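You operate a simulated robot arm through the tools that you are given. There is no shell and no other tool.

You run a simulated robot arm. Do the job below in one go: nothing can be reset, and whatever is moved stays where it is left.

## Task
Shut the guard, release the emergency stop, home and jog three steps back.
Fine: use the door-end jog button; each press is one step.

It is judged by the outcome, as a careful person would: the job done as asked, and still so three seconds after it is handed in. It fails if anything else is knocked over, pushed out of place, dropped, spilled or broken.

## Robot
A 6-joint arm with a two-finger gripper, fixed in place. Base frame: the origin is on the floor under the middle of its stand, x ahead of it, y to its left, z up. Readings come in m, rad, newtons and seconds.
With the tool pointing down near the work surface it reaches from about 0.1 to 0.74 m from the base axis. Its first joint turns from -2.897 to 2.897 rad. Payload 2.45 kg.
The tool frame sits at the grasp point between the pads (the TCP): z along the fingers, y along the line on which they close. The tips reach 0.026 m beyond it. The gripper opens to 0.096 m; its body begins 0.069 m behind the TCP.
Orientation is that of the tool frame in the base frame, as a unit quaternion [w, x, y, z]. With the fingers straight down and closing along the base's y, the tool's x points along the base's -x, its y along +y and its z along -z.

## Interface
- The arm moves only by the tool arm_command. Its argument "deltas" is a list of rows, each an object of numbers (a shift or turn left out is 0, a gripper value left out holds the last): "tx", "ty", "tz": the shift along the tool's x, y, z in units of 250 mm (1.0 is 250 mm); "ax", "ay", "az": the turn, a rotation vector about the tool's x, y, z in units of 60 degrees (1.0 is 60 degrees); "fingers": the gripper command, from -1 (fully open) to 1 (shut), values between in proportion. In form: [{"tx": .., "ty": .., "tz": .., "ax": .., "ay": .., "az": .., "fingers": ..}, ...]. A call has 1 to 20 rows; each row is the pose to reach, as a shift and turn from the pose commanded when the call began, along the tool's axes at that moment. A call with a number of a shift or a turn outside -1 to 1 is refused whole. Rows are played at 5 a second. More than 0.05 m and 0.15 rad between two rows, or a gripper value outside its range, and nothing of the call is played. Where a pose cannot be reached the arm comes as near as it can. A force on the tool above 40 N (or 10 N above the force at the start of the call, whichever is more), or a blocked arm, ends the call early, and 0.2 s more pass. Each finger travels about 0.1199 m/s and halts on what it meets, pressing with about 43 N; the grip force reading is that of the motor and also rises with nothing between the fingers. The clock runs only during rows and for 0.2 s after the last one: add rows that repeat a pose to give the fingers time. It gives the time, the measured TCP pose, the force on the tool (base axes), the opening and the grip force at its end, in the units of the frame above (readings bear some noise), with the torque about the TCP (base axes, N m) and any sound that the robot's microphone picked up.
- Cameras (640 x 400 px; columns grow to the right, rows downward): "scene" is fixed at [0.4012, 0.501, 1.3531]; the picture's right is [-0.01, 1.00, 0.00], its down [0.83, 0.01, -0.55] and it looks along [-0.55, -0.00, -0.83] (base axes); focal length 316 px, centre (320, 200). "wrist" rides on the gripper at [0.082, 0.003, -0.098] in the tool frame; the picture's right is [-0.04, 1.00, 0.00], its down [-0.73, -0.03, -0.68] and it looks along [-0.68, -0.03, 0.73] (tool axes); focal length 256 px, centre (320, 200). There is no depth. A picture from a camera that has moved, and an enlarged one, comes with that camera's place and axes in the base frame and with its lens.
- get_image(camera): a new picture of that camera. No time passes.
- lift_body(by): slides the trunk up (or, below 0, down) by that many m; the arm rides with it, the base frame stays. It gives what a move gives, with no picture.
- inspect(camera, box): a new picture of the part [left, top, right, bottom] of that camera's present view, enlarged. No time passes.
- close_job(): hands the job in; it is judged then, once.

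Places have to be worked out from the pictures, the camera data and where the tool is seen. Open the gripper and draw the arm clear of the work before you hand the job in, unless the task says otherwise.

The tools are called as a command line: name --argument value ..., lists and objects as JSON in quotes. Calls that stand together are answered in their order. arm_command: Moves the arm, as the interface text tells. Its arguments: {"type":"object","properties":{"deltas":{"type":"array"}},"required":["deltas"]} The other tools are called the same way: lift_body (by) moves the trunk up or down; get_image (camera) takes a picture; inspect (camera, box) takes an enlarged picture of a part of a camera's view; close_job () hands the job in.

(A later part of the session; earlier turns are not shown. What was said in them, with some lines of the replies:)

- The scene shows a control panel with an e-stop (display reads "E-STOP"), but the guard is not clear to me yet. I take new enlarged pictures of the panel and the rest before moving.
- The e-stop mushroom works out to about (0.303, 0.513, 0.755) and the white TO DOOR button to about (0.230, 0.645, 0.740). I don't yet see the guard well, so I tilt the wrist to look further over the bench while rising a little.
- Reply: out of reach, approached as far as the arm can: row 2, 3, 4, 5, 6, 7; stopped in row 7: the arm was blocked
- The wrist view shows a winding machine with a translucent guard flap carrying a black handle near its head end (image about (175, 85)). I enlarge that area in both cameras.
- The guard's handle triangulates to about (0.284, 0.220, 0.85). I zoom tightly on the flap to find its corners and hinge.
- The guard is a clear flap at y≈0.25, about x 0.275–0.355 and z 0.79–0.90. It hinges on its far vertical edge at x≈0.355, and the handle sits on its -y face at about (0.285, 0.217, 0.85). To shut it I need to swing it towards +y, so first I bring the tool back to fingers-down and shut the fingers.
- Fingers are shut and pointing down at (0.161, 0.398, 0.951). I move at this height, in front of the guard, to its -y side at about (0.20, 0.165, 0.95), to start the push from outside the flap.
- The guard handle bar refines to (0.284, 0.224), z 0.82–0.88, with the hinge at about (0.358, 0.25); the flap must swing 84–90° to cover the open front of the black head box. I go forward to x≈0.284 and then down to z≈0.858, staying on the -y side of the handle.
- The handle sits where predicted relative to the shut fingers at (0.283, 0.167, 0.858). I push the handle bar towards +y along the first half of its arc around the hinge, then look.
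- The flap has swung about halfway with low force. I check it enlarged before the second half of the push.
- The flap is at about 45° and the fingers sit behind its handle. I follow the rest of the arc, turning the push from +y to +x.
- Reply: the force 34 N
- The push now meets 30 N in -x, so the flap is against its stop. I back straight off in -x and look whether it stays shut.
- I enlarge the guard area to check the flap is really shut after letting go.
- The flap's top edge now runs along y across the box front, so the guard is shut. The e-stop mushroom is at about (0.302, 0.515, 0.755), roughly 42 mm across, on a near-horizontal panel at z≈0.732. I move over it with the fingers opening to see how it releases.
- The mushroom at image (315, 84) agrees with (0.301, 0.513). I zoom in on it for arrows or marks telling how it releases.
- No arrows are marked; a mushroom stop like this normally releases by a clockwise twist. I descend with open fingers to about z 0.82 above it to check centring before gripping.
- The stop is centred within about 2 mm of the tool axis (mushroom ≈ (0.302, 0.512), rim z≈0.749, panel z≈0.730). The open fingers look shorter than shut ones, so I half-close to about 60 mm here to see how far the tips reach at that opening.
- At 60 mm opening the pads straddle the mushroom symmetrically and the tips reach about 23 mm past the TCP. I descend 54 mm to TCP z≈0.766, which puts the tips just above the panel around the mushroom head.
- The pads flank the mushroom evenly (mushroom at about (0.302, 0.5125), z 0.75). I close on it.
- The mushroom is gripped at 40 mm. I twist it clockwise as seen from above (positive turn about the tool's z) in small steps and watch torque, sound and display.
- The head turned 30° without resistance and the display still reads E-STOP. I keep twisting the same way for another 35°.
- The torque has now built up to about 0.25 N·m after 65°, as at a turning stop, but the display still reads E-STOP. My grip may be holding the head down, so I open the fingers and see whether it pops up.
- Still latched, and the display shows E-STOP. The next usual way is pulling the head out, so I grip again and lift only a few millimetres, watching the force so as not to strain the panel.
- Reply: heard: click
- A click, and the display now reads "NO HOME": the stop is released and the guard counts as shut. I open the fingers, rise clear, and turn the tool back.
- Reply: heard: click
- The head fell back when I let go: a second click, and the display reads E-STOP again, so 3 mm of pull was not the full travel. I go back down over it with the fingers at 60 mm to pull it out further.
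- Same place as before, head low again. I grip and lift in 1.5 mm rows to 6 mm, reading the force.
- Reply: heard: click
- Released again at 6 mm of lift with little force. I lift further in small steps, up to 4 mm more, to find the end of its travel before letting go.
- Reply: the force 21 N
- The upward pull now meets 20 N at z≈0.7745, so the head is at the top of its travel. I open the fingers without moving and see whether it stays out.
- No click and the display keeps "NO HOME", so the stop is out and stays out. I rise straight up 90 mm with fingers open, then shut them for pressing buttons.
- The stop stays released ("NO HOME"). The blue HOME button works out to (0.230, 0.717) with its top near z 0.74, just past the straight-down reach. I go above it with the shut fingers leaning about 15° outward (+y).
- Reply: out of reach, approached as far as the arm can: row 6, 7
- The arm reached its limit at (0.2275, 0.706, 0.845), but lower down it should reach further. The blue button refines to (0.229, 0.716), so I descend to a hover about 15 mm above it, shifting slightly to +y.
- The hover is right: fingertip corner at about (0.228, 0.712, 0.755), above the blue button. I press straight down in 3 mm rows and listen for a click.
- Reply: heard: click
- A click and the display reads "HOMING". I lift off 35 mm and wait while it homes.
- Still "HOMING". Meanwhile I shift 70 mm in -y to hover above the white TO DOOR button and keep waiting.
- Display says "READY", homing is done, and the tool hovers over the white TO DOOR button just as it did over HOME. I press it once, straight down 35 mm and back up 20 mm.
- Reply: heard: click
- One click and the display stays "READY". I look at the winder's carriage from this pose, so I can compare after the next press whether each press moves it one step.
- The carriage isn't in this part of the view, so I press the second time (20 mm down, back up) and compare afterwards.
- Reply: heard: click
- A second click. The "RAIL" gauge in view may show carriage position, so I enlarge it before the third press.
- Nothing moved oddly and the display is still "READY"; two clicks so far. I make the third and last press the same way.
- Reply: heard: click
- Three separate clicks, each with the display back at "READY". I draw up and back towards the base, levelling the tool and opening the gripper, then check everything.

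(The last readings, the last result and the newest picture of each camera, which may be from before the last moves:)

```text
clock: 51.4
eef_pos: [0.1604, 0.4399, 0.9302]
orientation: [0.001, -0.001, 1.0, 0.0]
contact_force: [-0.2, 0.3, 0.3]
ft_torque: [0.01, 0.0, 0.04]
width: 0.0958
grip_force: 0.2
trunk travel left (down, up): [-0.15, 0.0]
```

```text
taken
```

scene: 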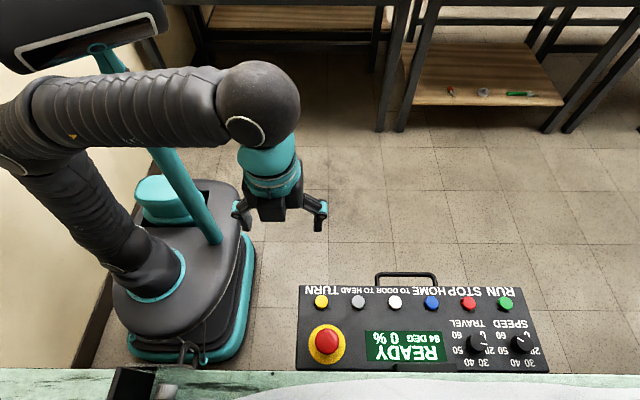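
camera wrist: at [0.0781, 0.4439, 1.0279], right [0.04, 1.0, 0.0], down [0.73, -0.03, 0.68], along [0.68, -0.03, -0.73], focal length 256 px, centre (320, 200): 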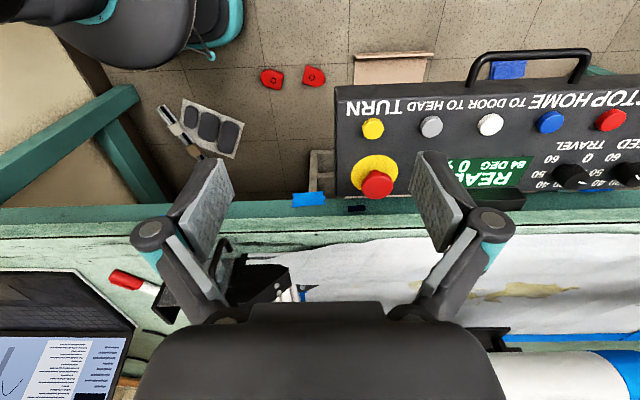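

The arm is clear and the gripper open; the display reads "READY". I tilt the wrist camera to check the carriage and the guard one last time.

arm_command --deltas '[{"ay": -0.1}, {"ay": -0.2}, {"ay": -0.3}, {"ay": -0.4}, {"ay": -0.48}, {"ay": -0.48}]'

get_image --camera "wrist"

inspect --camera "wrist" --box '[300, 60, 640, 320]'

inspect --camera "wrist" --box '[130, 20, 350, 200]'

inspect --camera "scene" --box '[90, 310, 560, 400]'

```text
clock: 52.8
eef_pos: [0.1619, 0.4405, 0.9298]
orientation: [0.249, 0.001, 0.969, -0.001]
contact_force: [0.3, 0.0, 0.1]
ft_torque: [0.0, -0.01, 0.0]
width: 0.0962
grip_force: 0.1
trunk travel left (down, up): [-0.15, 0.0]
```

```text
taken
camera wrist: at [0.0422, 0.4443, 0.9762], right [0.04, 1.0, 0.02], down [0.31, -0.03, 0.95], along [0.95, -0.03, -0.32], focal length 256 px, centre (320, 200)
```

wrist: 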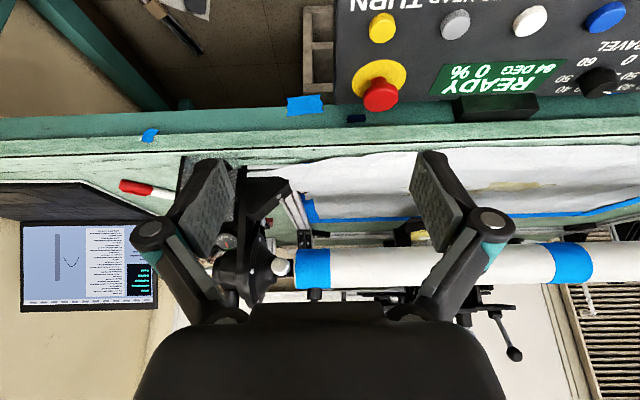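

```text
1.54 times, centred on (470, 190) of wrist
camera zoom: at [0.0422, 0.4443, 0.9762], right [0.04, 1.0, 0.02], down [0.31, -0.03, 0.95], along [0.95, -0.03, -0.32], focal length 394 px, centre (89, 215)
```

zoom: 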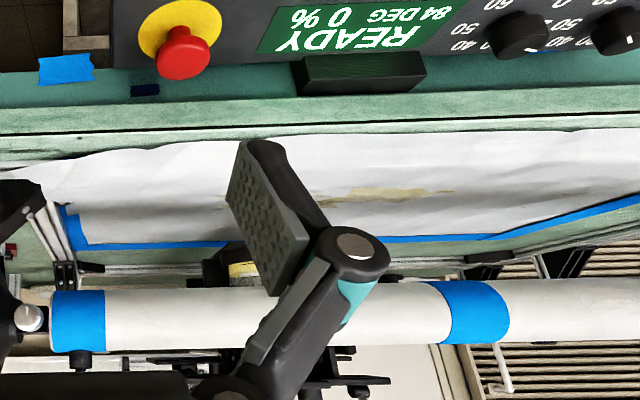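

```text
2.22 times, centred on (240, 110) of wrist
camera zoom: at [0.0422, 0.4443, 0.9762], right [0.04, 1.0, 0.02], down [0.31, -0.03, 0.95], along [0.95, -0.03, -0.32], focal length 569 px, centre (498, 400)
```

zoom: 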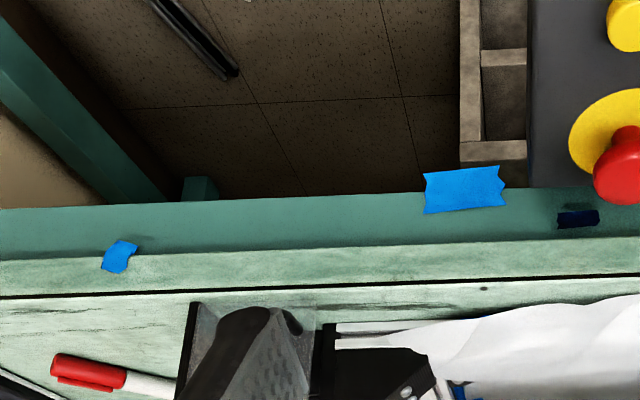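

```text
1.36 times, centred on (325, 355) of scene
camera zoom: at [0.4012, 0.501, 1.3531], right [-0.01, 1.0, 0.0], down [0.83, 0.01, -0.55], along [-0.55, 0.0, -0.83], focal length 430 px, centre (313, -11)
```

zoom: 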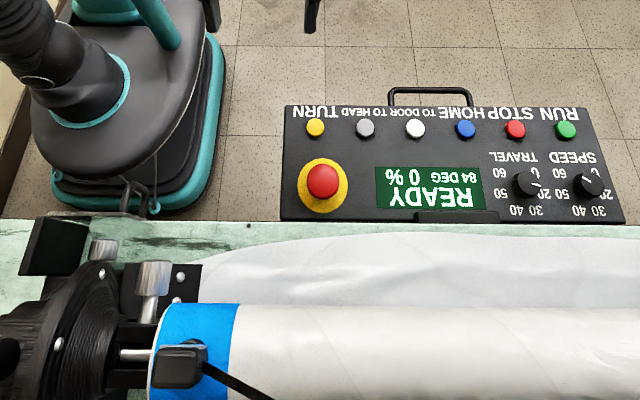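

The carriage has travelled from its old place at the right to the head end and its jog steps back, and the display reads "READY". I make a last close check of the guard and the stop.

inspect --camera "scene" --box '[100, 320, 240, 400]'

inspect --camera "scene" --box '[290, 270, 550, 380]'

```text
4.57 times, centred on (170, 360) of scene
camera zoom: at [0.4012, 0.501, 1.3531], right [-0.01, 1.0, 0.0], down [0.83, 0.01, -0.55], along [-0.55, 0.0, -0.83], focal length 1444 px, centre (1006, -531)
```

zoom: 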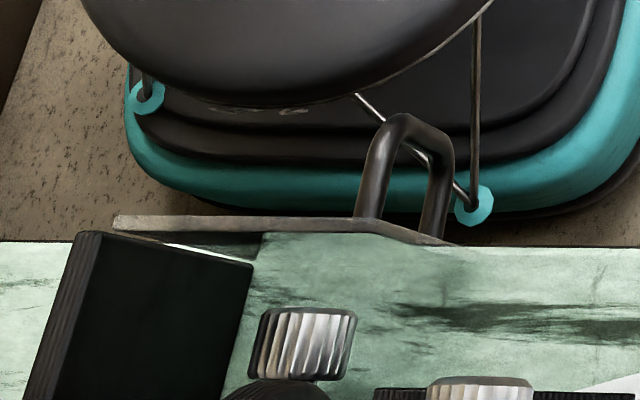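

```text
2.46 times, centred on (420, 325) of scene
camera zoom: at [0.4012, 0.501, 1.3531], right [-0.01, 1.0, 0.0], down [0.83, 0.01, -0.55], along [-0.55, 0.0, -0.83], focal length 778 px, centre (74, -108)
```

zoom: 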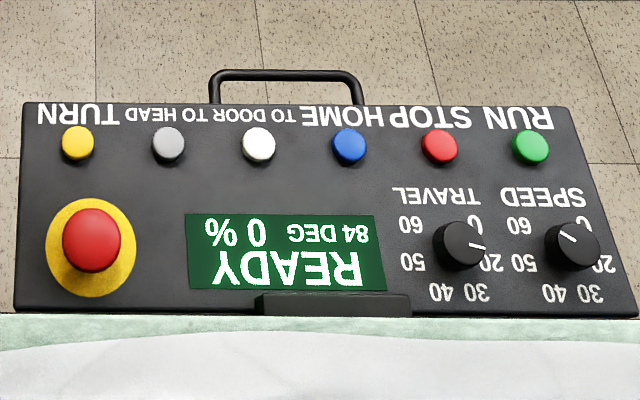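

The guard is still shut, the stop is out, and the display reads "READY" after homing and three TO DOOR presses. The gripper is open and the arm is clear, so I hand the job in.

close_job

```text
The job is handed in.
```

I shut the guard, released the emergency stop, homed the machine, then pressed TO DOOR (the white door-end jog button) three times. The job is handed in.

- **Guard:** it swung shut against its stop and stayed shut in the last picture.
- **Emergency stop:** it releases by pulling, not twisting. My first pull was too short and it latched again when I let go. I then pulled it to the end of its travel and it stayed out.
- **Homing:** the display went from "NO HOME" through "HOMING" to "READY".
- **Jog:** each press gave one click, and the display still read "READY" after each. The carriage is now nearer the head end than when I started. I could not measure the individual steps, so the count of three rests on the clicks.

I saw nothing else knocked over or moved. The gripper is open and the arm is clear of the work.
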